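You operate a simulated robot arm through the tools that you are given. There is no shell and no other tool. Be economical: measure what you need, move in short steps, check, and stop when the job is done.

Carry out the task below with a simulated robot arm. There is one attempt and no reset: what you move stays moved.

JOB
Empty the purple cylinder through the bleed valve, then unhook it.
Fine: line switch at 1, cylinder valve wide open; bleed and cylinder valve closed after; hose end back on its post; other lines stay parked.

Only the result counts: the job must be done as asked and must still hold three seconds after the hand-in. Knocking over, shifting, dropping, spilling or breaking anything else fails it.

ROBOT AND FRAMES
A 7-joint arm with a two-finger parallel gripper on a trunk, on a base that drives. Base frame: it is fixed to the floor where the robot stands at the start and does not move with it; the origin is under the middle of the robot, x ahead of it, y to its left, z up. Units: mm, degrees, N and s.
With the tool pointing down near the work surface it reaches from about 100 to 820 mm from the robot's upright axis, wherever it stands. Its first joint turns from -115.0 to 115.0 degrees. Places, roughly: bleed valve [600, -300, 1100]; blue fitting knob [500, 700, 1000]; fill knob [600, -100, 1100]; left grey knob [600, 100, 900]; left post [600, 700, 900]; left yellow valve [600, 100, 1300]; line 1 display [700, 700, 1200]; line switch [600, 100, 1100]; middle grey knob [600, -100, 900]; middle yellow valve [600, -100, 1300]; purple cylinder knob [400, 700, 900]; right grey knob [600, -300, 900]; right yellow valve [600, -300, 1300]; teal cylinder [750, 1000, 1000]. Payload 3.91 kg.
Tool frame: the origin (TCP) lies between the finger pads and is the grasp point; the fingertips stand 30 mm ahead of it; z points along the fingers, y is the line along which they close. Largest opening 110 mm; finger width 20, thickness 10; the body of the gripper, 48 by 112 mm, starts 55 mm behind the TCP.
Orientation is that of the tool frame in the base frame, as a unit quaternion [w, x, y, z]. With the fingers straight down and closing along the base's y, the tool's x points along the base's -x, its y along +y and its z along -z.

CONTROLS
- The arm moves only by the tool servo_tool. Its argument "deltas" is one flat list of numbers, 7 for each row, row after row: the shift along the tool's x, y, z in units of 30 mm (1.0 is 30 mm), then the turn, a rotation vector about the tool's x, y, z in units of 5 degrees (1.0 is 5 degrees), then the gripper command, from -1 (shut) to 1 (fully open), values between in proportion. In form: [tx, ty, tz, wx, wy, wz, claw, tx, ty, tz, wx, wy, wz, claw, ...]. A call has 1 to 8 rows; each row shifts and turns the commanded pose from where the row before left it, along the tool's axes as they then stand. A call with a number of a shift or a turn outside -1 to 1 is refused whole. Each row takes 0.2 s and may step no farther than 50 mm and 8.6 degrees from the row before; otherwise, or with a gripper value out of range, the whole call is refused. A pose out of reach is approached as far as the arm can. The call stops where the force on the tool passes 40 N (or 10 N more than at its start, if that is more) or the arm is blocked; 0.2 s more then pass. Each finger travels about 153 mm/s and halts on what it meets, pressing with about 34 N; the grip force reading is that of the motor and also rises with nothing between the fingers. The clock runs only during rows and for 0.2 s after the last one: add rows that do not move to give the fingers time. It gives the time, the measured TCP pose, the force on the tool (base axes), the opening and the grip force at its end, in the units of the frame above (readings bear some noise), with the torque about the TCP (base axes, N m) and any sound that the robot's microphone picked up.
- Cameras (640 x 400 px; columns grow to the right, rows downward): "scene" is now at [229.2, 223.9, 1394.9]; the picture's right is [0.22, -0.98, 0.00], its down [-0.50, -0.11, -0.86] and it looks along [0.83, 0.19, -0.52] (base axes); focal length 214 px, centre (320, 200). "wrist" rides on the gripper at [72, 17, -103] in the tool frame; the picture's right is [-0.23, 0.97, 0.00], its down [-0.76, -0.18, -0.62] and it looks along [-0.61, -0.14, 0.78] (tool axes); focal length 222 px, centre (320, 200). There is no depth. A picture from a camera that has moved, and an enlarged one, comes with that camera's place and axes in the base frame and with its lens.
- snapshot(camera): a new picture of that camera. The clock stands still meanwhile.
- move_column(by): slides the trunk up (or, below 0, down) by that many mm; the arm and the scene camera ride with it, the base frame stays. It gives what a move gives, with no picture.
- steer(legs): drives the robot by 1 to 6 legs, each [ahead, left, turn to the left] in mm, mm and degrees, along the robot's own axes; the way and the turn of a leg run together, so that a leg with both is an arc; at most 1500 mm and 180 degrees a leg. The arm and the cameras ride along, it lands a little off, and it stops where it bumps. It gives what a move gives.
- aim_head(pan, tilt): turns the head with the scene camera to pan (to the left, within 80 degrees either way) and tilt (down, from -29 to 69), counted from straight ahead of the robot. It gives what a move gives.
- enlarge(camera, box): a new picture of the part [left, top, right, bottom] of that camera's present view, enlarged. The clock stands still meanwhile.
- job_done(): hands the job in; it is judged then, once.

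Work in short steps. Places have to be worked out from the pictures, the camera data and where the tool is seen: move nearer, look again, correct. Check each grasp and each placing, and mend what went wrong. You have 120 turns and 98 pictures in all, those below and enlarged ones among them. Open the gripper and draw the arm clear of the work before you hand the job in, unless the task says otherwise; then end with one line.

The tools are called after "Call:" as a command line: name --argument value ..., lists and objects as JSON in quotes. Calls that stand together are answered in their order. servo_tool: Moves the arm, as the interface text tells. Its arguments: {"type":"object","properties":{"deltas":{"type":"array"}},"required":["deltas"]} The other tools are called the same way: move_column (by) slides the trunk up or down; steer (legs) drives the base; aim_head (pan, tilt) turns the head that bears the scene camera; snapshot (camera) takes a picture; enlarge (camera, box) takes an enlarged picture of a part of a camera's view; job_done () hands the job in.

At the start:

```text
time_s: 0.0
tcp_pos: [274.9, 397.2, 1321.4]
orientation: [0.0, -0.001, 1.0, 0.0]
ft_force: [0.0, -0.6, -0.3]
torque: [-0.03, -0.01, -0.02]
opening: 110.1
grip_force: 0.1
trunk travel left (down, up): [-725.0, 265.0]
robot x, y, heading: [3.0, -4.2, 0.1]
head pan, tilt: [12.7, 31.2]
```

scene: 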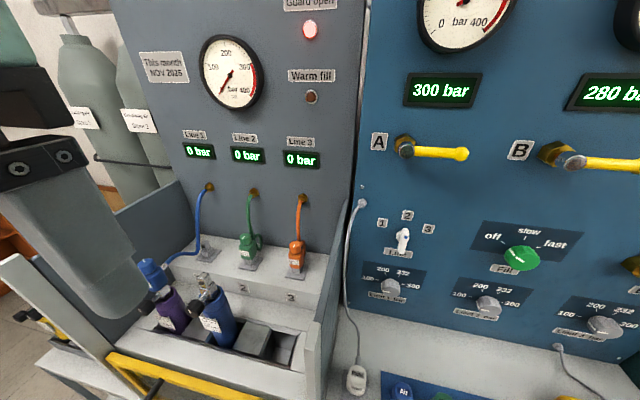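
wrist: 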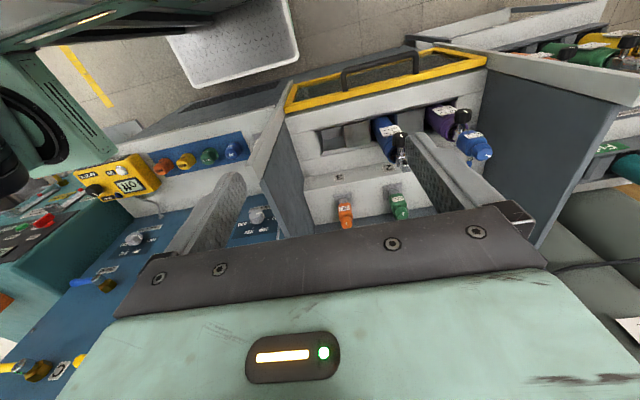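

The blue hose (line 1) seems to sit on the purple cylinder in the trough; I take enlarged pictures of the cylinders and the panel first.

Call:
enlarge --camera "scene" --box '[120, 180, 340, 318]'

Call:
enlarge --camera "scene" --box '[340, 190, 640, 378]'

Call:
aim_head --pan -25 --tilt 25

```text
2.90 times, centred on (230, 249) of scene
camera zoom: at [229.2, 223.9, 1394.9], right [0.22, -0.98, 0.0], down [-0.5, -0.11, -0.86], along [0.83, 0.19, -0.52], focal length 622 px, centre (581, 58)
```

zoom: 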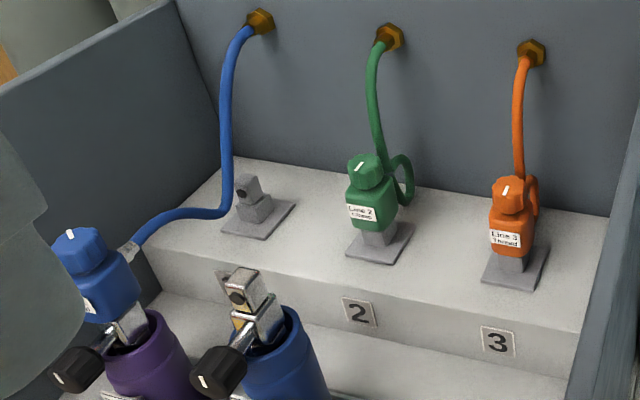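

```text
2.13 times, centred on (490, 284) of scene
camera zoom: at [229.2, 223.9, 1394.9], right [0.22, -0.98, 0.0], down [-0.5, -0.11, -0.86], along [0.83, 0.19, -0.52], focal length 456 px, centre (-42, 21)
```

zoom: 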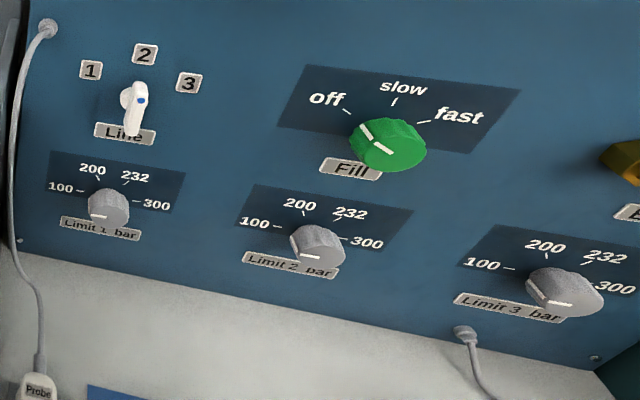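

```text
time_s: 1.0
tcp_pos: [273.9, 397.6, 1319.3]
orientation: [-0.001, 0.0, 1.0, 0.0]
ft_force: [-0.8, -0.5, 0.0]
torque: [0.03, 0.01, 0.0]
opening: 110.0
grip_force: 0.0
trunk travel left (down, up): [-725.0, 265.0]
robot x, y, heading: [1.8, -3.1, 0.0]
head pan, tilt: [-25.0, 25.0]
```

Next I look at the right part of the panel (bleed valve).

Call:
snapshot --camera "scene"

Call:
enlarge --camera "scene" --box '[100, 150, 400, 338]'

```text
93 pictures are left
camera scene: at [225.0, 165.1, 1404.6], right [-0.42, -0.91, 0.0], down [-0.38, 0.18, -0.91], along [0.82, -0.38, -0.42], focal length 214 px, centre (320, 200)
```

scene: 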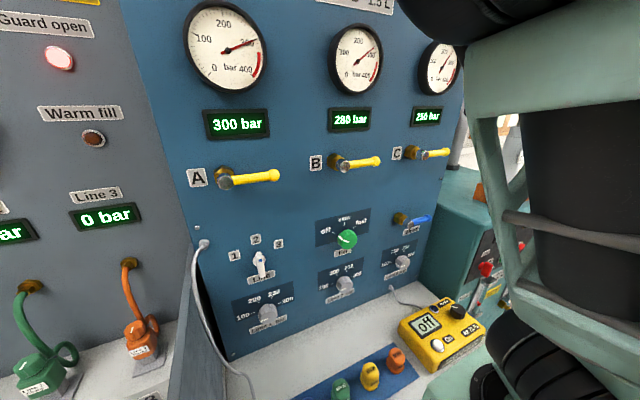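

```text
2.13 times, centred on (250, 244) of scene
camera zoom: at [225.0, 165.1, 1404.6], right [-0.42, -0.91, 0.0], down [-0.38, 0.18, -0.91], along [0.82, -0.38, -0.42], focal length 456 px, centre (469, 106)
```

zoom: 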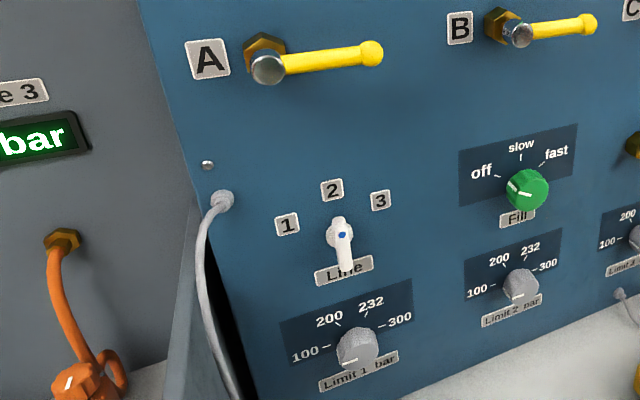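

The line switch sits near [577, 135, 1107], and its lever does not clearly point at 1. I turn the tool towards the panel (+x) in stages.

Call:
servo_tool --deltas '[0, 0, 0, 0, -1, 0, 1, 0, 0, 0, 0, -1, 0, 1, 0, 0, 0, 0, -1, 0, 1, 0, 0, 0, 0, -1, 0, 1, 0, 0, 0, 0, -1, 0, 1, 0, 0, 0, 0, -1, 0, 1, 0, 0, 0, 0, -1, 0, 1, 0, 0, 0, 0, -1, 0, 1]'

Call:
servo_tool --deltas '[0, 0, 0, 0, -1, 0, 1, 0, 0, 0, 0, -1, 0, 1, 0, 0, 0, 0, -1, 0, 1, 0, 0, 0, 0, -1, 0, 1, 0, 0, 0, 0, -1, 0, 1, 0, 0, 0, 0, -1, 0, 1, 0, 0, 0, 0, -1, 0, 1, 0, 0, 0, 0, -1, 0, 1]'

Call:
servo_tool --deltas '[0, 0, 0, 0, -1, 0, 0, 0, 0, 0, 0, -1, 0, 0, 0, -1, 0, 0, 0, 0, -1, 0, -1, 0, 0, 0, 0, -1, 0, -1, 0, 0, 0, 0, -1]'

Call:
snapshot --camera "wrist"

Call:
snapshot --camera "scene"

```text
time_s: 2.8
tcp_pos: [274.8, 395.4, 1326.6]
orientation: [0.344, 0.005, 0.939, 0.005]
ft_force: [-0.2, 0.1, -0.3]
torque: [0.0, 0.01, -0.01]
opening: 109.9
grip_force: 0.0
trunk travel left (down, up): [-725.0, 265.0]
robot x, y, heading: [-1.9, 3.0, 0.0]
head pan, tilt: [-25.0, 25.0]
```

```text
time_s: 4.8
tcp_pos: [299.9, 366.9, 1399.9]
orientation: [0.629, 0.074, 0.772, 0.052]
ft_force: [0.0, -0.2, 0.6]
torque: [-0.01, -0.01, -0.01]
opening: 109.9
grip_force: 0.0
trunk travel left (down, up): [-725.0, 265.0]
robot x, y, heading: [-1.0, 2.0, 0.1]
head pan, tilt: [-25.0, 25.0]
stopped in row 8: the arm was blocked; the commanded pose is now the measured one
```

```text
time_s: 6.0
tcp_pos: [301.9, 310.6, 1380.9]
orientation: [0.687, 0.08, 0.72, 0.05]
ft_force: [-0.4, 0.7, 0.2]
torque: [-0.01, 0.04, 0.02]
opening: 0.0
grip_force: 34.2
trunk travel left (down, up): [-725.0, 265.0]
robot x, y, heading: [0.9, 0.0, -0.0]
head pan, tilt: [-25.0, 25.0]
stopped in row 5: the force on the tool passed its limit at 158 N (the readings are from after the stop); the commanded pose is now the measured one
```

```text
91 pictures are left
camera wrist: at [195.3, 345.8, 1318.5], right [0.05, 0.92, 0.4], down [-0.6, -0.29, 0.75], along [0.8, -0.28, 0.53], focal length 222 px, centre (320, 200)
```

wrist: 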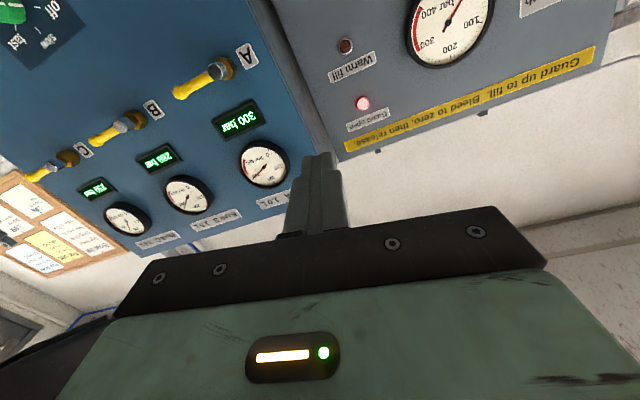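

```text
90 pictures are left
camera scene: at [216.9, 180.8, 1362.1], right [-0.36, -0.93, 0.0], down [-0.74, 0.28, -0.61], along [0.57, -0.23, -0.79], focal length 214 px, centre (320, 200)
```

scene: 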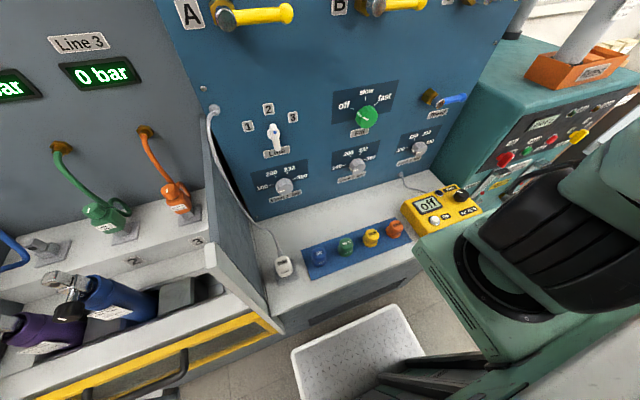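

The arm brushed the robot's own head; the tool now points almost at +x. I move forward and down away from the head, and level the roll.

Call:
servo_tool --deltas '[0.5, 0, 1, 0, 0, 0, -1, 0.7, 0, 0.7, 0, 0, 0, -1, 1, 0, 0.3, 0, 0, 0, -1, 1, 0, 0, 0, 0, 0, -1, 1, 0, 0, 0, 0, 0, -1, 1, 0, 0, 0, 0, 0, -1]'

Call:
aim_head --pan -10 --tilt 35

Call:
snapshot --camera "scene"

```text
time_s: 7.1
tcp_pos: [296.9, 342.2, 1366.4]
orientation: [0.636, 0.122, 0.74, 0.182]
ft_force: [0.6, 0.1, -0.8]
torque: [0.0, -0.02, -0.01]
opening: 0.4
grip_force: 34.0
trunk travel left (down, up): [-725.0, 265.0]
robot x, y, heading: [-0.1, 1.1, 0.1]
head pan, tilt: [-25.0, 25.0]
stopped in row 5: the arm was blocked; the commanded pose is now the measured one
```

```text
time_s: 7.9
tcp_pos: [297.9, 342.3, 1369.8]
orientation: [0.637, 0.123, 0.739, 0.184]
ft_force: [0.4, -0.4, 0.3]
torque: [-0.03, 0.0, -0.01]
opening: 0.1
grip_force: 34.3
trunk travel left (down, up): [-725.0, 265.0]
robot x, y, heading: [-0.9, -0.2, 0.2]
head pan, tilt: [-10.0, 35.0]
```

```text
89 pictures are left
camera scene: at [223.3, 190.4, 1365.2], right [-0.23, -0.97, 0.0], down [-0.75, 0.18, -0.64], along [0.62, -0.15, -0.77], focal length 214 px, centre (320, 200)
```

scene: 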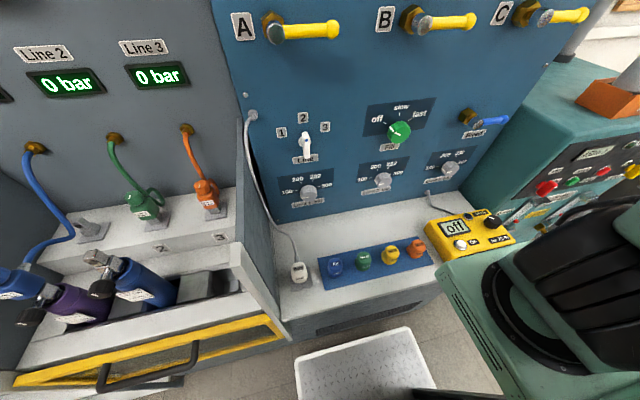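

The arm is cramped against the head here. I rotate the tool back downward to free it, moving slightly left.

Call:
servo_tool --deltas '[0, 0.7, 0, 0, 1, 0, -1, 0, 0.7, 0, 0, 1, 0, -1, 0, 0.7, 0, 0, 1, 0, -1, 0, 0, 0, 0, 1, 0, -1, 0, 0, 0, 0, 1, 0, -1, 0, 0, 0, 0, 1, 0, -1, 0, 0, 0, 0, 1, 0, -1, 0, 0, 0, 0, 1, 0, -1]'

Call:
aim_head --pan -10 --tilt 36

Call:
snapshot --camera "scene"

```text
time_s: 9.7
tcp_pos: [285.9, 393.6, 1396.9]
orientation: [0.349, 0.05, 0.911, 0.213]
ft_force: [0.3, 1.0, 0.2]
torque: [0.04, -0.02, -0.01]
opening: 0.2
grip_force: 34.1
trunk travel left (down, up): [-725.0, 265.0]
robot x, y, heading: [2.3, 0.9, -0.2]
head pan, tilt: [-10.0, 35.0]
```

```text
time_s: 10.3
tcp_pos: [285.3, 393.7, 1397.6]
orientation: [0.349, 0.051, 0.912, 0.212]
ft_force: [0.5, -0.1, 0.4]
torque: [0.04, 0.0, 0.0]
opening: 0.1
grip_force: 33.8
trunk travel left (down, up): [-725.0, 265.0]
robot x, y, heading: [-1.8, 0.8, 0.0]
head pan, tilt: [-10.0, 36.0]
```

```text
88 pictures are left
camera scene: at [227.6, 189.0, 1387.4], right [-0.17, -0.98, 0.0], down [-0.58, 0.1, -0.81], along [0.8, -0.14, -0.59], focal length 214 px, centre (320, 200)
```

scene: 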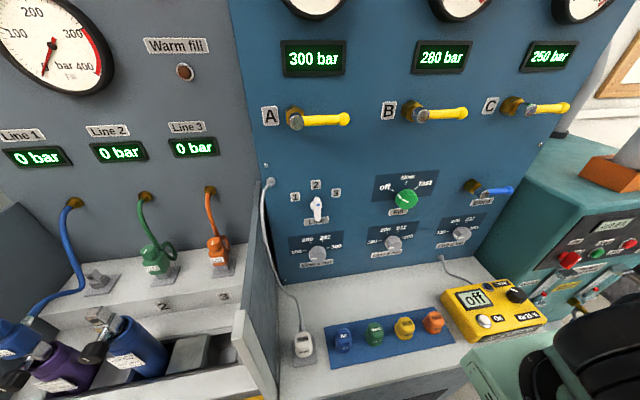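

The head is free again. I raise the trunk for room under the head, then lower the tool well below head height.

Call:
move_column --by 200

Call:
servo_tool --deltas '[0.615, -0.423, 0.665, 0, 0, 0, -1, 0.615, -0.423, 0.665, 0, 0, 0, -1, 0.615, -0.423, 0.665, 0, 0, 0, -1, 0.615, -0.423, 0.665, 0, 0, 0, -1, 0.615, -0.423, 0.665, 0, 0, 0, -1, 0.615, -0.423, 0.665, 0, 0, 0, -1, 0.615, -0.423, 0.665, 0, 0, 0, -1, 0.615, -0.423, 0.665, 0, 0, 0, -1]'

Call:
servo_tool --deltas '[0.615, -0.423, 0.665, 0, 0, 0, -1, 0.615, -0.423, 0.665, 0, 0, 0, -1, 0.615, -0.423, 0.665, 0, 0, 0, -1, 0.615, -0.423, 0.665, 0, 0, 0, -1]'

Call:
servo_tool --deltas '[0, 0, 0, 0.274, -0.946, -0.443, -1, 0, 0, 0, 0.274, -0.946, -0.443, -1, 0, 0, 0, 0.274, -0.946, -0.443, -1, 0, 0, 0, 0.274, -0.946, -0.443, -1, 0, 0, 0, 0.274, -0.946, -0.443, -1]'

```text
time_s: 12.4
tcp_pos: [286.0, 391.8, 1596.1]
orientation: [0.349, 0.05, 0.911, 0.213]
ft_force: [-1.2, -0.1, -0.5]
torque: [0.01, 0.02, 0.0]
opening: 0.0
grip_force: 34.3
trunk travel left (down, up): [-925.0, 65.0]
robot x, y, heading: [1.2, 1.6, -0.0]
head pan, tilt: [-10.0, 36.0]
```

```text
time_s: 13.9
tcp_pos: [266.7, 425.2, 1528.7]
orientation: [0.324, 0.09, 0.882, 0.329]
ft_force: [0.3, -0.5, 0.1]
torque: [0.03, -0.03, 0.02]
opening: 0.2
grip_force: 34.4
trunk travel left (down, up): [-925.0, 65.0]
robot x, y, heading: [-0.8, -0.9, -0.3]
head pan, tilt: [-10.0, 36.0]
stopped in row 7: the arm was blocked; the commanded pose is now the measured one
```

```text
time_s: 14.9
tcp_pos: [245.7, 453.5, 1547.2]
orientation: [0.3, 0.127, 0.837, 0.439]
ft_force: [0.3, -0.5, -0.4]
torque: [0.03, -0.03, 0.01]
opening: 0.0
grip_force: 34.0
trunk travel left (down, up): [-925.0, 65.0]
robot x, y, heading: [0.8, 1.7, -0.1]
head pan, tilt: [-10.0, 36.0]
stopped in row 4: the arm was blocked; the commanded pose is now the measured one
```

```text
time_s: 16.1
tcp_pos: [252.4, 448.8, 1550.9]
orientation: [0.5, 0.156, 0.789, 0.321]
ft_force: [-0.4, 0.2, 0.0]
torque: [0.01, 0.0, 0.0]
opening: 0.1
grip_force: 34.4
trunk travel left (down, up): [-925.0, 65.0]
robot x, y, heading: [2.2, 0.1, 0.1]
head pan, tilt: [-10.0, 36.0]
```

The arm still jams; I need to see its shape, so I aim the head toward it.

Call:
aim_head --pan 50 --tilt 35

Call:
snapshot --camera "scene"

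Call:
snapshot --camera "wrist"

```text
time_s: 17.4
tcp_pos: [245.3, 457.4, 1542.8]
orientation: [0.491, 0.146, 0.795, 0.323]
ft_force: [-1.0, -0.3, 0.5]
torque: [0.02, 0.01, 0.03]
opening: 0.0
grip_force: 34.0
trunk travel left (down, up): [-925.0, 65.0]
robot x, y, heading: [-3.0, 1.3, 0.0]
head pan, tilt: [50.0, 35.0]
```

```text
87 pictures are left
camera scene: at [229.6, 227.7, 1577.8], right [0.25, -0.97, 0.0], down [-0.64, -0.16, -0.75], along [0.73, 0.18, -0.66], focal length 214 px, centre (320, 200)
```

scene: 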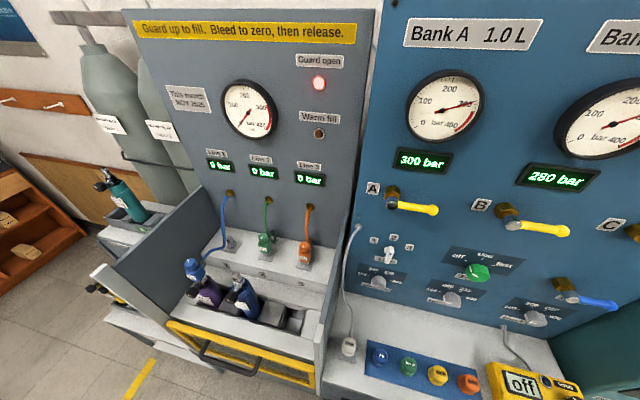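

```text
86 pictures are left
camera wrist: at [118.5, 472.6, 1535.4], right [0.02, 0.6, 0.8], down [-0.17, -0.78, 0.6], along [0.99, -0.15, 0.08], focal length 222 px, centre (320, 200)
```

wrist: 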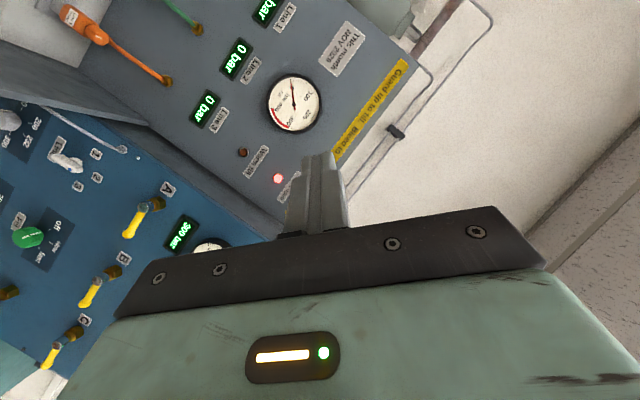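

The head is trapped by the arm folded around it. I turn the head away to the right and stretch the arm outward, away from the head.

Call:
aim_head --pan -20 --tilt 36

Call:
servo_tool --deltas '[0.23, 0.594, 0.752, 0, 0, 0, -1, 0.23, 0.594, 0.752, 0, 0, 0, -1, 0.23, 0.594, 0.752, 0, 0, 0, -1, 0.23, 0.594, 0.752, 0, 0, 0, -1, 0.23, 0.594, 0.752, 0, 0, 0, -1, 0.23, 0.594, 0.752, 0, 0, 0, -1, 0.23, 0.594, 0.752, 0, 0, 0, -1]'

Call:
aim_head --pan 30 --tilt 20

Call:
snapshot --camera "scene"

```text
time_s: 18.8
tcp_pos: [247.7, 455.3, 1542.8]
orientation: [0.496, 0.147, 0.794, 0.32]
ft_force: [0.3, -0.1, 0.3]
torque: [-0.03, -0.02, 0.0]
opening: 0.2
grip_force: 34.3
trunk travel left (down, up): [-925.0, 65.0]
robot x, y, heading: [-0.8, -2.9, 0.3]
head pan, tilt: [-20.0, 36.0]
```

```text
time_s: 20.1
tcp_pos: [331.1, 526.6, 1664.4]
orientation: [0.478, 0.201, 0.763, 0.387]
ft_force: [0.6, 0.0, 0.2]
torque: [0.01, -0.03, 0.0]
opening: 0.0
grip_force: 34.5
trunk travel left (down, up): [-925.0, 65.0]
robot x, y, heading: [-2.8, -0.2, 0.1]
head pan, tilt: [-20.0, 36.0]
stopped in row 6: the arm was blocked; the commanded pose is now the measured one
```

```text
time_s: 21.2
tcp_pos: [336.6, 529.2, 1663.2]
orientation: [0.481, 0.201, 0.762, 0.384]
ft_force: [-0.2, 0.7, 1.2]
torque: [-0.01, 0.01, -0.04]
opening: 0.0
grip_force: 33.9
trunk travel left (down, up): [-925.0, 65.0]
robot x, y, heading: [-2.8, -2.8, 0.1]
head pan, tilt: [30.0, 20.0]
```

```text
85 pictures are left
camera scene: at [195.1, 238.8, 1551.8], right [0.54, -0.84, 0.0], down [-0.74, -0.48, -0.46], along [0.39, 0.25, -0.89], focal length 214 px, centre (320, 200)
```

scene: 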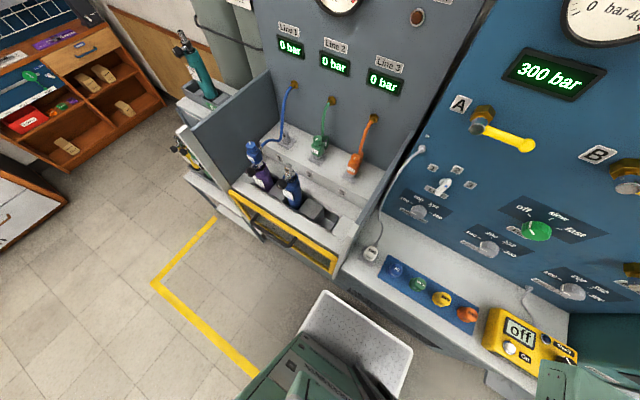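

The forearm lies on top of the head, pressing it down. I back the base away from the panel for room, then lift the arm and carry it forward off the head.

Call:
steer --legs '[[-250, 0, 0]]'

Call:
servo_tool --deltas '[-0.579, 0.779, -0.242, 0, 0, 0, -1, -0.579, 0.779, -0.242, 0, 0, 0, -1, -0.579, 0.779, -0.242, 0, 0, 0, -1, -0.456, -0.063, 0.887, 0, 0, 0, -1, -0.456, -0.063, 0.887, 0, 0, 0, -1, -0.456, -0.063, 0.887, 0, 0, 0, -1, -0.456, -0.063, 0.887, 0, 0, 0, -1, -0.456, -0.063, 0.887, 0, 0, 0, -1]'

Call:
snapshot --camera "scene"

```text
time_s: 23.0
tcp_pos: [83.4, 529.4, 1663.3]
orientation: [0.479, 0.198, 0.763, 0.386]
ft_force: [0.1, -0.2, 0.0]
torque: [-0.01, 0.01, 0.01]
opening: 0.0
grip_force: 33.8
trunk travel left (down, up): [-925.0, 65.0]
robot x, y, heading: [-247.2, 3.1, 0.8]
head pan, tilt: [30.0, 20.0]
```

```text
time_s: 25.0
tcp_pos: [149.3, 507.1, 1817.1]
orientation: [0.439, 0.171, 0.756, 0.455]
ft_force: [-0.4, 0.8, -0.2]
torque: [-0.05, 0.06, -0.01]
opening: 0.1
grip_force: 34.3
out of reach, approached as far as the arm can: row 3
trunk travel left (down, up): [-925.0, 65.0]
robot x, y, heading: [-249.2, 1.1, 0.4]
head pan, tilt: [30.0, 20.0]
stopped in row 8: the arm was blocked; the commanded pose is now the measured one
```

```text
84 pictures are left
camera scene: at [-107.4, 297.0, 1609.5], right [1.0, -0.02, 0.0], down [-0.01, -0.37, -0.93], along [0.02, 0.93, -0.37], focal length 214 px, centre (320, 200)
```

scene: 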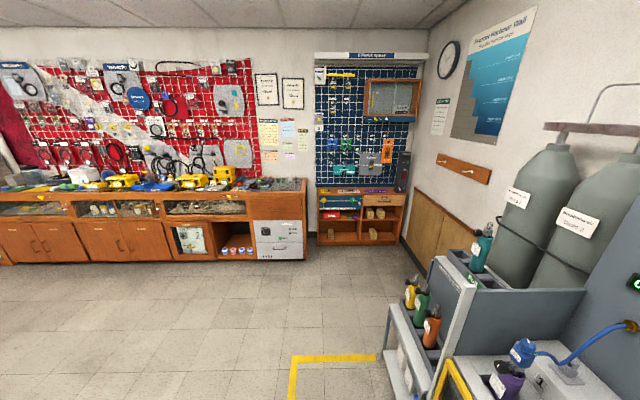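

The forearm is now in front of the head pushing it left. I command the head to stay left and continue the arm forward.

Call:
aim_head --pan 80 --tilt 30

Call:
servo_tool --deltas '[-0.557, -0.141, 0.819, 0, 0, 0, -1, -0.557, -0.141, 0.819, 0, 0, 0, -1, -0.557, -0.141, 0.819, 0, 0, 0, -1, -0.557, -0.141, 0.819, 0, 0, 0, -1, -0.557, -0.141, 0.819, 0, 0, 0, -1, -0.557, -0.141, 0.819, 0, 0, 0, -1]'

Call:
aim_head --pan 60 --tilt 20

Call:
snapshot --camera "scene"

```text
time_s: 26.2
tcp_pos: [150.9, 511.1, 1812.3]
orientation: [0.441, 0.17, 0.757, 0.451]
ft_force: [0.5, -0.2, -0.4]
torque: [0.0, 0.03, -0.02]
opening: 0.2
grip_force: 34.0
trunk travel left (down, up): [-925.0, 65.0]
robot x, y, heading: [-248.9, -2.2, 0.4]
head pan, tilt: [80.0, 30.0]
```

```text
time_s: 27.1
tcp_pos: [138.9, 561.0, 1767.2]
orientation: [0.399, 0.095, 0.787, 0.461]
ft_force: [-0.3, -0.2, 0.3]
torque: [0.03, 0.0, -0.01]
opening: 0.2
grip_force: 34.2
out of reach, approached as far as the arm can: row 3, 4
trunk travel left (down, up): [-925.0, 65.0]
robot x, y, heading: [-244.0, -1.4, 0.5]
head pan, tilt: [80.0, 30.0]
stopped in row 4: the arm was blocked; the commanded pose is now the measured one
```

```text
time_s: 27.9
tcp_pos: [139.2, 562.3, 1764.7]
orientation: [0.399, 0.095, 0.788, 0.46]
ft_force: [-0.1, -0.1, 0.4]
torque: [-0.01, -0.03, -0.01]
opening: 0.0
grip_force: 34.0
trunk travel left (down, up): [-925.0, 65.0]
robot x, y, heading: [-248.3, -2.0, 0.3]
head pan, tilt: [60.0, 20.0]
```

```text
83 pictures are left
camera scene: at [-108.8, 294.5, 1596.6], right [1.0, 0.0, 0.0], down [0.0, -0.5, -0.87], along [0.0, 0.87, -0.5], focal length 214 px, centre (320, 200)
```

scene: 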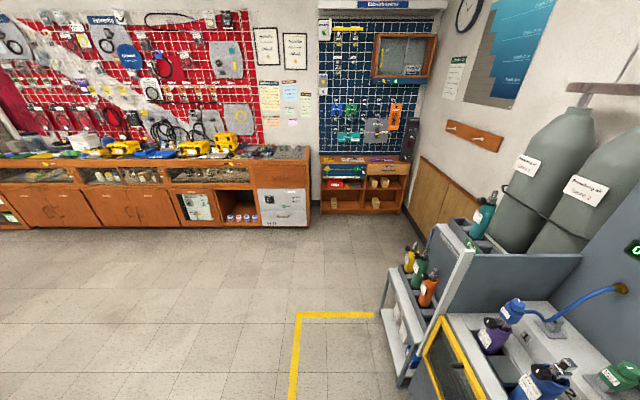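

The arm is near full upward stretch. I now rotate the tool toward pointing down while edging forward, back toward the free start posture.

Call:
servo_tool --deltas '[-0.5, -0.16, 0.54, 0.946, 0.82, -0.195, -1, -0.5, -0.16, 0.54, 0.946, 0.82, -0.195, -1, 0, 0, 0, 0.946, 0.82, -0.195, -1, 0, 0, 0, 0.946, 0.82, -0.195, -1, 0, 0, 0, 0.946, 0.82, -0.195, -1, 0, 0, 0, 0.946, 0.82, -0.195, -1]'

Call:
servo_tool --deltas '[0, 0, 0, 0.946, 0.82, -0.195, -1, 0, 0, 0, 0.946, 0.82, -0.195, -1, 0, 0, 0, 0.946, 0.82, -0.195, -1, 0, 0, 0, 0.946, 0.82, -0.195, -1, 0, 0, 0, 0.946, 0.82, -0.195, -1, 0, 0, 0, 0.946, 0.82, -0.195, -1]'

Call:
snapshot --camera "scene"

```text
time_s: 29.3
tcp_pos: [177.3, 491.4, 1708.7]
orientation: [0.246, 0.059, 0.924, 0.289]
ft_force: [0.3, -0.1, 0.1]
torque: [-0.01, 0.01, 0.01]
opening: 0.0
grip_force: 34.1
out of reach, approached as far as the arm can: row 1, 2, 3, 4, 5, 6
trunk travel left (down, up): [-925.0, 65.0]
robot x, y, heading: [-249.0, -2.3, 0.6]
head pan, tilt: [60.0, 20.0]
```

```text
time_s: 30.7
tcp_pos: [141.9, 404.1, 1667.6]
orientation: [0.074, 0.016, 0.993, 0.092]
ft_force: [-0.9, 0.0, -0.9]
torque: [0.01, -0.05, 0.05]
opening: 0.0
grip_force: 33.7
out of reach, approached as far as the arm can: row 1, 2, 3, 4, 5, 6
trunk travel left (down, up): [-925.0, 65.0]
robot x, y, heading: [-247.0, -4.1, 0.6]
head pan, tilt: [60.0, 20.0]
```

```text
82 pictures are left
camera scene: at [-63.3, 285.1, 1612.8], right [0.87, -0.49, 0.0], down [-0.17, -0.3, -0.94], along [0.46, 0.82, -0.34], focal length 214 px, centre (320, 200)
```

scene: 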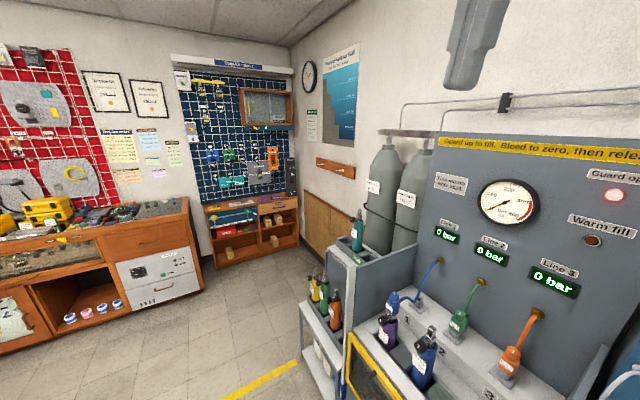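

The head is free again and the arm is in front of it. I move the tool, still pointing down, well forward and to the right before aiming it at the panel.

Call:
servo_tool --deltas '[-0.9, -0.5, 0, 0.7, 0.57, -0.12, -1, -0.9, -0.5, 0, 0.7, 0.57, -0.12, -1, -0.9, -0.5, 0, 0.7, 0.57, -0.12, -1, -0.9, -0.9, 0.3, 0, 0, 0, -1, -0.9, -0.9, 0.5, 0, 0, 0, -1, -0.9, -0.9, 0.8, 0, 0, 0, -1, -0.9, -0.9, 0.8, 0, 0, 0, -1]'

Call:
servo_tool --deltas '[-0.9, -0.9, 0.8, 0, 0, 0, -1, -0.9, -0.9, 0.8, 0, 0, 0, -1, -0.9, -0.9, 0.8, 0, 0, 0, -1, -0.9, -0.9, 0.8, 0, 0, 0, -1]'

Call:
aim_head --pan 20 --tilt 20

Call:
snapshot --camera "scene"

```text
time_s: 32.3
tcp_pos: [288.4, 254.2, 1579.8]
orientation: [0.017, 0.003, 1.0, 0.023]
ft_force: [0.6, 0.4, 0.4]
torque: [-0.03, -0.03, 0.03]
opening: 0.0
grip_force: 34.0
out of reach, approached as far as the arm can: row 1, 2, 3
trunk travel left (down, up): [-925.0, 65.0]
robot x, y, heading: [-245.3, 1.3, 0.3]
head pan, tilt: [60.0, 20.0]
```

```text
time_s: 33.3
tcp_pos: [400.9, 147.6, 1484.4]
orientation: [0.017, 0.004, 1.0, 0.023]
ft_force: [0.1, 1.2, 0.7]
torque: [0.03, -0.01, 0.02]
opening: 0.1
grip_force: 34.4
trunk travel left (down, up): [-925.0, 65.0]
robot x, y, heading: [-249.4, -0.3, 0.6]
head pan, tilt: [60.0, 20.0]
```

```text
time_s: 34.4
tcp_pos: [398.2, 148.4, 1483.3]
orientation: [0.016, 0.004, 1.0, 0.023]
ft_force: [0.4, -0.2, -0.5]
torque: [-0.03, -0.01, -0.01]
opening: 0.6
grip_force: 34.0
trunk travel left (down, up): [-925.0, 65.0]
robot x, y, heading: [-248.9, 0.8, 0.6]
head pan, tilt: [20.0, 20.0]
```

```text
81 pictures are left
camera scene: at [-21.7, 236.7, 1612.7], right [0.35, -0.94, 0.0], down [-0.32, -0.12, -0.94], along [0.88, 0.33, -0.34], focal length 214 px, centre (320, 200)
```

scene: 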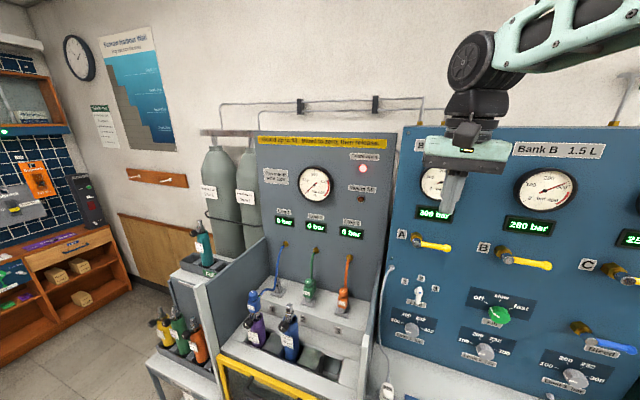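

The arm is clean now. I lower it a little, then rotate the tool toward the panel.

Call:
servo_tool --deltas '[0, -0.5, 1, 0, 0, 0, -1, 0, -0.5, 1, 0, 0, 0, -1, 0, 0, 1, 0, -1, 0, -1, 0, 0, 1, 0, -1, 0, -1, 0, 0, 1, 0, -1, 0, -1, 0, 0, 0, 0, -1, 0, -1, 0, 0, 0, 0, -1, 0, -1, 0, 0, 0, 0, -1, 0, -1]'

Call:
servo_tool --deltas '[0, 0, 0, 0, -1, 0, -1, 0, 0, 0, 0, -1, 0, -1, 0, 0, 0, 0, -1, 0, -1, 0, 0, 0, 0, -1, 0, -1, 0, 0, 0, 0, -1, 0, -1, 0, 0, 0, 0, -1, 0, -1, 0, 0, 0, 0, -1, 0, -1, 0, 0, 0, 0, -1, 0, -1]'

Call:
servo_tool --deltas '[0, 0, 0, 0, -1, 0, -1, 0, 0, 0, 0, -1, 0, -1, 0, 0, 0, 0, -1, 0, -1, 0, 0, 0, 0, -1, 0, -1]'

Call:
snapshot --camera "wrist"

Call:
snapshot --camera "scene"

```text
time_s: 36.2
tcp_pos: [412.3, 125.6, 1333.4]
orientation: [0.275, 0.01, 0.961, 0.021]
ft_force: [0.5, -0.1, 0.2]
torque: [0.05, 0.02, 0.05]
opening: 0.0
grip_force: 33.7
trunk travel left (down, up): [-925.0, 65.0]
robot x, y, heading: [-247.9, 0.3, 0.5]
head pan, tilt: [20.0, 20.0]
```

```text
time_s: 38.0
tcp_pos: [411.6, 125.3, 1333.3]
orientation: [0.588, 0.016, 0.809, 0.017]
ft_force: [0.4, 0.6, -0.4]
torque: [0.0, 0.0, 0.01]
opening: 0.0
grip_force: 33.7
trunk travel left (down, up): [-925.0, 65.0]
robot x, y, heading: [-246.9, -2.1, 0.6]
head pan, tilt: [20.0, 20.0]
```

```text
time_s: 39.0
tcp_pos: [411.3, 125.0, 1332.5]
orientation: [0.719, 0.018, 0.695, 0.013]
ft_force: [-0.7, 0.4, -0.2]
torque: [0.0, -0.05, 0.01]
opening: 0.0
grip_force: 33.6
trunk travel left (down, up): [-925.0, 65.0]
robot x, y, heading: [-247.0, -5.4, 0.4]
head pan, tilt: [20.0, 20.0]
```

```text
80 pictures are left
camera wrist: at [310.3, 147.5, 1258.0], right [0.0, 0.96, 0.27], down [-0.65, -0.21, 0.73], along [0.76, -0.18, 0.63], focal length 222 px, centre (320, 200)
```

wrist: 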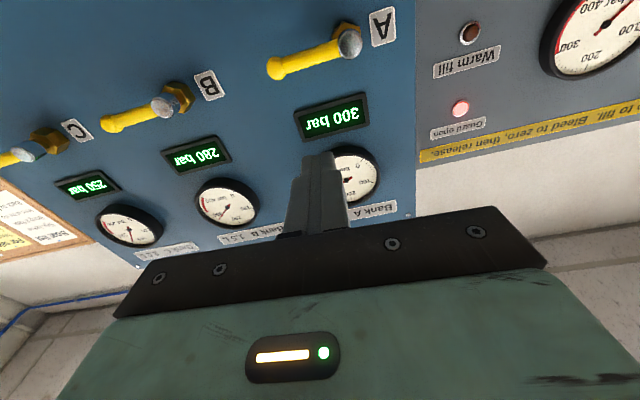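

```text
79 pictures are left
camera scene: at [-21.9, 236.6, 1612.8], right [0.35, -0.94, 0.0], down [-0.32, -0.12, -0.94], along [0.88, 0.33, -0.34], focal length 214 px, centre (320, 200)
```

scene: 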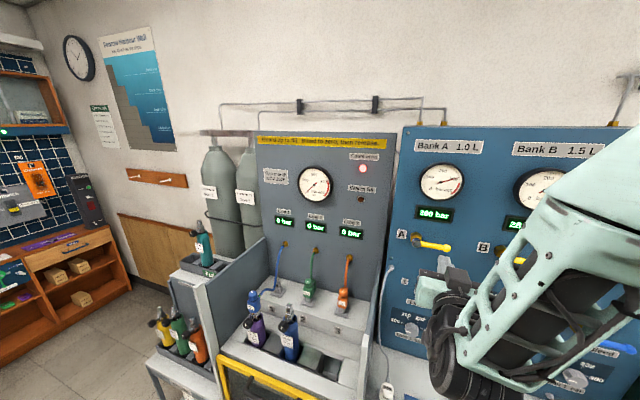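

Works. I lower the tool to line-switch height keeping it 200 mm from the panel, and trim the orientation.

Call:
servo_tool --deltas '[1, 0, 0, 0, 0.4, -0.5, -1, 1, 0, 0, 0, 0, 0, -1, 1, 0, 0, 0, 0, 0, -1, 1, 0, 0, 0, 0, 0, -1, 1, 0, 0, 0, 0, 0, -1, 1, 0, 0, 0, 0, 0, -1, 0.8, 0, 0, 0, 0, 0, -1]'

Call:
snapshot --camera "wrist"

Call:
snapshot --camera "scene"

```text
time_s: 40.6
tcp_pos: [413.8, 126.9, 1129.4]
orientation: [0.707, 0.003, 0.707, -0.002]
ft_force: [0.0, -0.5, 0.6]
torque: [0.01, 0.03, 0.0]
opening: 0.1
grip_force: 33.2
trunk travel left (down, up): [-925.0, 65.0]
robot x, y, heading: [-249.2, 0.9, 0.4]
head pan, tilt: [20.0, 20.0]
```

```text
78 pictures are left
camera wrist: at [308.7, 145.9, 1056.5], right [0.01, 0.97, 0.23], down [-0.62, -0.17, 0.76], along [0.78, -0.15, 0.61], focal length 222 px, centre (320, 200)
```

wrist: 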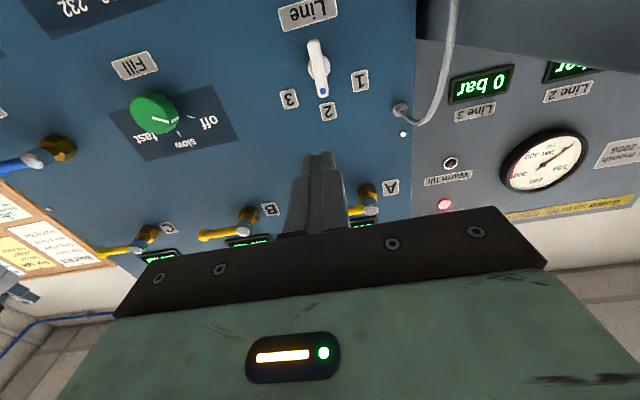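

```text
77 pictures are left
camera scene: at [-21.9, 236.6, 1612.8], right [0.35, -0.94, 0.0], down [-0.32, -0.12, -0.94], along [0.88, 0.33, -0.34], focal length 214 px, centre (320, 200)
```

scene: 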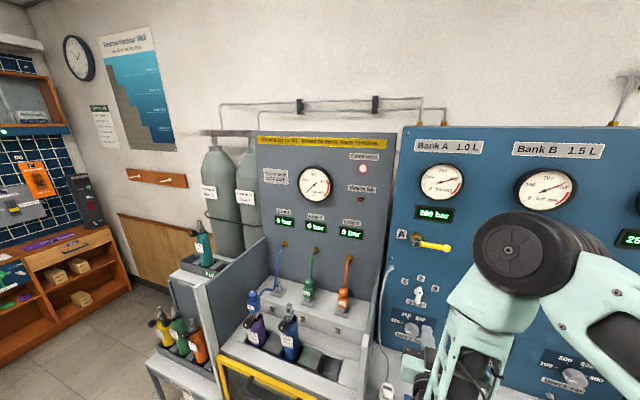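

The switch's blue mark points at 2; I look closer.

Call:
enlarge --camera "wrist" --box '[250, 0, 410, 130]'

Call:
enlarge --camera "scene" --box '[390, 260, 450, 300]'

```text
3.08 times, centred on (330, 65) of wrist
camera zoom: at [308.7, 145.9, 1056.5], right [0.01, 0.97, 0.23], down [-0.62, -0.17, 0.76], along [0.78, -0.15, 0.61], focal length 684 px, centre (289, 615)
```

zoom: 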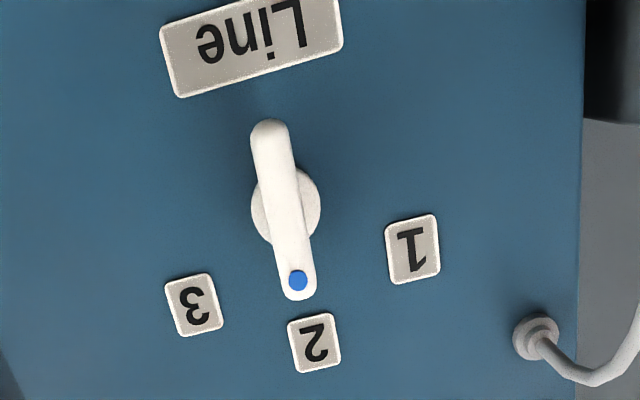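

```text
10.00 times, centred on (420, 280) of scene
camera zoom: at [-21.9, 236.6, 1612.8], right [0.35, -0.94, 0.0], down [-0.32, -0.12, -0.94], along [0.88, 0.33, -0.34], focal length 2145 px, centre (-680, -600)
```

zoom: 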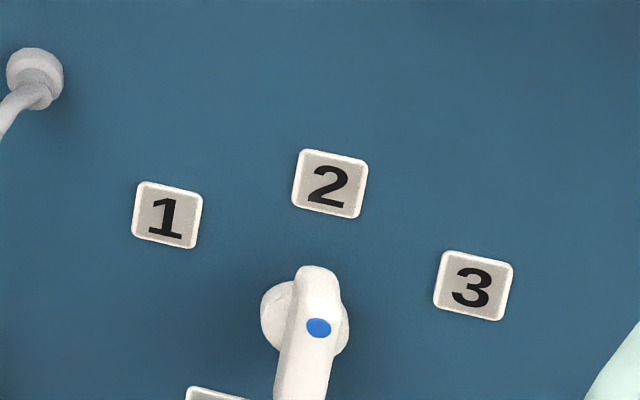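

Hub computed near [608, 131, 1096]; it must turn about 58° counter-clockwise. I line up, open partly and approach.

Call:
servo_tool --deltas '[0.6, 0.13, 1, 0, 0, 0, 0.1, 0.5, 0, 1, 0, 0, 0, 0.1, 0, 0, 1, 0, 0, 0, 0.1, 0, 0, 1, 0, 0, 0, 0.1, 0, 0, 0, 0, 0, 0, 0.1]'

Call:
snapshot --camera "wrist"

Call:
snapshot --camera "scene"

```text
time_s: 41.8
tcp_pos: [533.1, 128.7, 1094.9]
orientation: [0.707, 0.003, 0.708, -0.002]
ft_force: [0.1, -0.1, 0.2]
torque: [0.04, -0.04, 0.01]
opening: 60.7
grip_force: 0.0
trunk travel left (down, up): [-925.0, 65.0]
robot x, y, heading: [-244.3, 2.6, 0.4]
head pan, tilt: [20.0, 20.0]
```

```text
74 pictures are left
camera wrist: at [429.7, 148.7, 1022.0], right [0.01, 0.97, 0.23], down [-0.62, -0.17, 0.76], along [0.78, -0.15, 0.6], focal length 222 px, centre (320, 200)
```

wrist: 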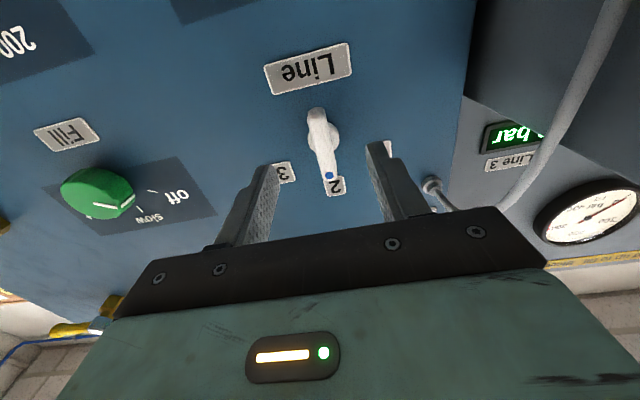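

```text
73 pictures are left
camera scene: at [-21.6, 236.7, 1612.7], right [0.35, -0.94, 0.0], down [-0.32, -0.12, -0.94], along [0.88, 0.33, -0.34], focal length 214 px, centre (320, 200)
```

scene: 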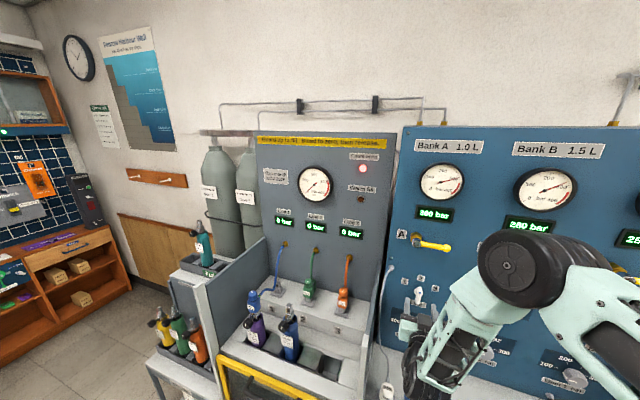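

Hub position confirmed. I advance 48 mm and close on the bar.

Call:
servo_tool --deltas '[0, 0.05, 0.8, 0, 0, 0, 0.1, 0, 0, 0.8, 0, 0, 0, 0.1, 0, 0, 0, 0, 0, 0, -1, 0, 0, 0, 0, 0, 0, -1]'

Call:
snapshot --camera "wrist"

```text
time_s: 42.8
tcp_pos: [580.4, 132.3, 1095.4]
orientation: [0.705, 0.003, 0.709, -0.001]
ft_force: [-18.4, -1.4, 1.3]
torque: [-0.02, 0.01, 0.75]
opening: 12.9
grip_force: 44.8
trunk travel left (down, up): [-925.0, 65.0]
robot x, y, heading: [-249.8, -0.9, 0.5]
head pan, tilt: [20.0, 20.0]
```

```text
72 pictures are left
camera wrist: at [476.0, 150.9, 1023.2], right [0.01, 0.97, 0.23], down [-0.62, -0.17, 0.76], along [0.78, -0.15, 0.6], focal length 222 px, centre (320, 200)
```

wrist: 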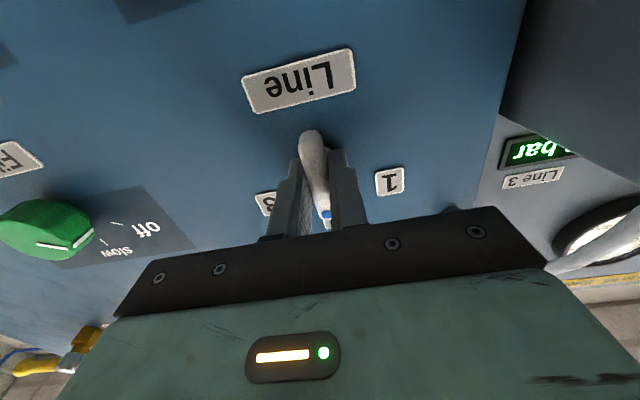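

The bar is gripped (12.9 mm). I rotate it counter-clockwise, easing the axial pressure slightly.

Call:
servo_tool --deltas '[0, 0, -0.1, 0, 0, -1, -1, 0, 0, 0, 0, 0, -1, -1, 0, 0, 0, 0, 0, -1, -1, 0, 0, 0, 0, 0, -1, -1, 0, 0, 0, 0, 0, -1, -1, 0, 0, 0, 0, 0, -1, -1]'

Call:
servo_tool --deltas '[0, 0, 0, 0, 0, -1, -1, 0, 0, 0, 0, 0, -1, -1, 0, 0, 0, 0, 0, -1, -1, 0, 0, 0, 0, 0, -1, -1, 0, 0, 0, 0, 0, -1, -1, 0, 0, 0, 0, 0, -1, -1]'

Call:
snapshot --camera "wrist"

```text
time_s: 44.2
tcp_pos: [579.9, 131.3, 1096.0]
orientation: [0.682, -0.18, 0.684, -0.185]
ft_force: [21.9, 9.2, -4.8]
torque: [0.0, -0.54, 1.06]
opening: 12.7
grip_force: 44.9
trunk travel left (down, up): [-925.0, 65.0]
robot x, y, heading: [-248.6, -3.5, 0.4]
head pan, tilt: [20.0, 20.0]
```

```text
time_s: 45.6
tcp_pos: [579.3, 132.1, 1096.2]
orientation: [0.611, -0.351, 0.614, -0.356]
ft_force: [26.6, 16.1, 1.5]
torque: [0.02, 0.36, -0.15]
opening: 12.9
grip_force: 45.0
trunk travel left (down, up): [-925.0, 65.0]
robot x, y, heading: [-245.7, -3.1, 0.6]
head pan, tilt: [20.0, 20.0]
```

```text
71 pictures are left
camera wrist: at [475.3, 79.8, 1044.6], right [0.0, 0.68, -0.73], down [-0.62, 0.58, 0.54], along [0.79, 0.45, 0.42], focal length 222 px, centre (320, 200)
```

wrist: 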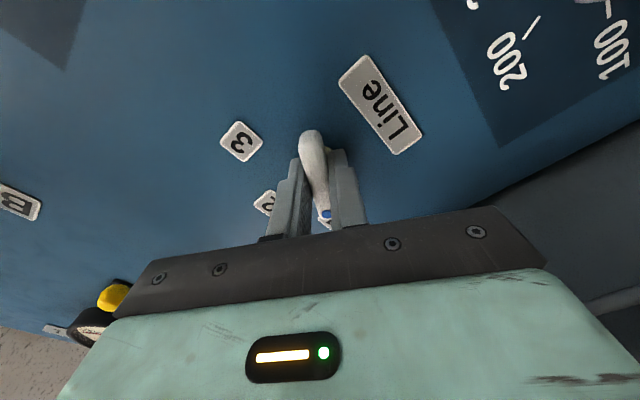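

The bar turned with the hand. I open, back off and check it against label 1.

Call:
servo_tool --deltas '[0, 0, 0, 0, 0, 0, -0.4, 0, 0, 0, 0, 0, 0, -0.4, 0, 0, -1, 0, 0, 0, -0.4, 0, 0, -1, 0, 0, 0, -0.4, 0, 0, -1, 0, 0, 0, -0.4]'

Call:
snapshot --camera "wrist"

```text
time_s: 46.8
tcp_pos: [488.5, 131.9, 1093.9]
orientation: [0.611, -0.351, 0.614, -0.355]
ft_force: [0.3, 0.3, -0.1]
torque: [-0.01, -0.01, -0.01]
opening: 33.0
grip_force: 0.0
trunk travel left (down, up): [-925.0, 65.0]
robot x, y, heading: [-248.0, -2.5, 0.4]
head pan, tilt: [20.0, 20.0]
```

```text
70 pictures are left
camera wrist: at [384.3, 78.8, 1044.9], right [0.0, 0.69, -0.73], down [-0.62, 0.57, 0.54], along [0.79, 0.45, 0.43], focal length 222 px, centre (320, 200)
```

wrist: 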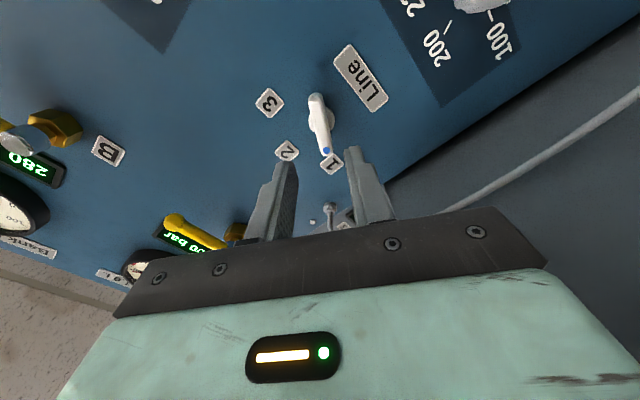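

The switch is at 1. I draw the arm back and unroll the wrist, then will drive left to the cylinders.

Call:
servo_tool --deltas '[0, 0, -1, 0, 0, 1, 0, 0, 0, -1, 0, 0, 1, 0, 0, 0, -1, 0, 0, 1, 0, 0, 0, -1, 0, 0, 1, 0, 0, 0, -1, 0, 0, 1, 0, 0, 0, -1, 0, 0, 1, 0, 0, 0, -1, 0, 0, 1, 0, 0, 0, 0, 0, 0, 1, 0]'

Call:
servo_tool --deltas '[-1, 0, 0, 0, 0, 1, 0, -1, 0, 0, 0, 0, 1, 0, -1, 0, 0, 0, 0, 1, 0, -1, 0, 0, 0, 0, 1, 0]'

Call:
aim_head --pan 25 --tilt 40

Call:
steer --legs '[[0, 500, 0]]'

Call:
snapshot --camera "scene"

```text
time_s: 48.6
tcp_pos: [283.4, 140.2, 1097.8]
orientation: [0.694, -0.12, 0.699, -0.126]
ft_force: [-0.3, 0.2, -0.5]
torque: [-0.01, 0.01, 0.02]
opening: 55.0
grip_force: 0.0
out of reach, approached as far as the arm can: row 8
trunk travel left (down, up): [-925.0, 65.0]
robot x, y, heading: [-247.5, -3.2, 0.6]
head pan, tilt: [20.0, 20.0]
```

```text
time_s: 49.6
tcp_pos: [297.7, 183.1, 1223.5]
orientation: [0.705, 0.003, 0.709, -0.004]
ft_force: [-0.4, 0.9, 0.0]
torque: [0.01, 0.0, -0.01]
opening: 55.1
grip_force: 0.0
out of reach, approached as far as the arm can: row 1, 2, 3, 4
trunk travel left (down, up): [-925.0, 65.0]
robot x, y, heading: [-251.1, 4.2, 0.3]
head pan, tilt: [20.0, 20.0]
```

```text
time_s: 50.4
tcp_pos: [298.1, 182.4, 1222.2]
orientation: [0.706, 0.003, 0.708, -0.004]
ft_force: [-0.4, 0.3, -0.4]
torque: [-0.01, 0.0, 0.01]
opening: 54.9
grip_force: 0.1
trunk travel left (down, up): [-925.0, 65.0]
robot x, y, heading: [-250.3, 1.3, 0.7]
head pan, tilt: [25.0, 40.0]
```

```text
time_s: 53.3
tcp_pos: [298.2, 674.0, 1224.3]
orientation: [0.705, 0.006, 0.709, -0.008]
ft_force: [-0.3, -0.3, 0.0]
torque: [0.02, -0.02, 0.02]
opening: 55.2
grip_force: 0.1
trunk travel left (down, up): [-925.0, 65.0]
robot x, y, heading: [-247.8, 498.3, 0.1]
head pan, tilt: [25.0, 40.0]
```

```text
69 pictures are left
camera scene: at [-30.8, 736.4, 1581.3], right [0.42, -0.91, 0.0], down [-0.58, -0.27, -0.77], along [0.7, 0.32, -0.64], focal length 214 px, centre (320, 200)
```

scene: 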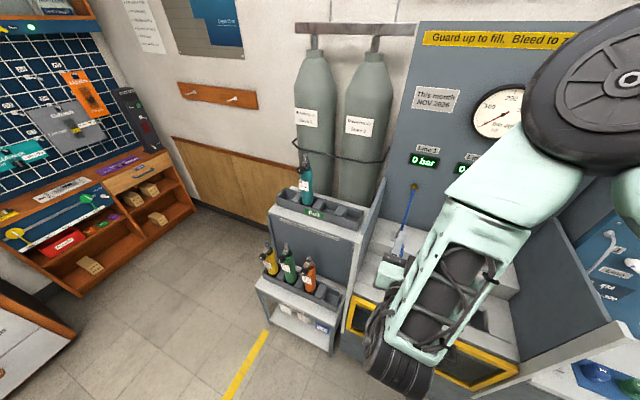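

The arm blocks the head's view, so I tilt the tool 45° down and use the wrist camera on the cylinders.

Call:
servo_tool --deltas '[0, 0, 0, 0, 1, 0, 0, 0, 0, 0, 0, 1, 0, 0, 0, 0, 0, 0, 1, 0, 0, 0, 0, 0, 0, 1, 0, 0, 0, 0, 0, 0, 1, 0, 0, 0, 0, 0, 0, 1, 0, 0, 0, 0, 0, 0, 1, 0, 0, 0, 0, 0, 0, 1, 0, 0]'

Call:
snapshot --camera "wrist"

Call:
snapshot --camera "scene"

```text
time_s: 55.1
tcp_pos: [298.9, 674.9, 1221.9]
orientation: [0.419, 0.009, 0.908, -0.005]
ft_force: [0.1, 0.2, -0.6]
torque: [-0.06, 0.01, -0.02]
opening: 55.2
grip_force: 0.1
trunk travel left (down, up): [-925.0, 65.0]
robot x, y, heading: [-254.5, 496.5, -0.2]
head pan, tilt: [25.0, 40.0]
```

```text
68 pictures are left
camera wrist: at [173.9, 695.2, 1234.5], right [0.17, 0.97, 0.17], down [0.02, -0.18, 0.98], along [0.99, -0.16, -0.04], focal length 222 px, centre (320, 200)
```

wrist: 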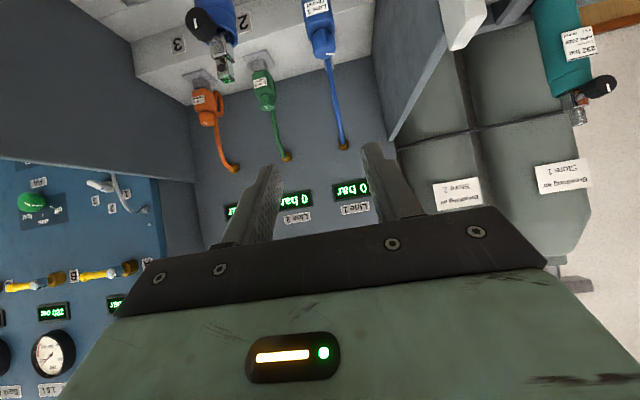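

```text
67 pictures are left
camera scene: at [-30.8, 736.7, 1581.3], right [0.42, -0.91, 0.0], down [-0.58, -0.27, -0.77], along [0.7, 0.32, -0.64], focal length 214 px, centre (320, 200)
```

scene: 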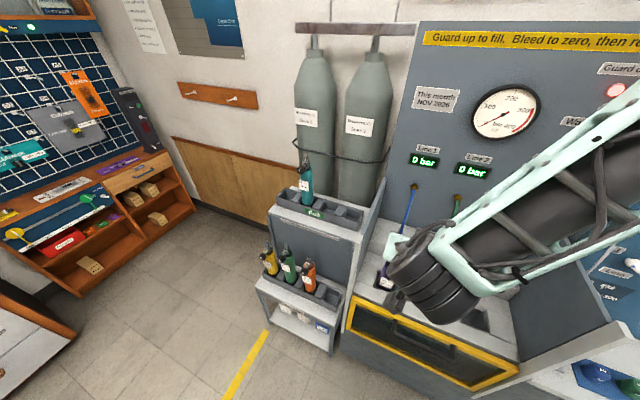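

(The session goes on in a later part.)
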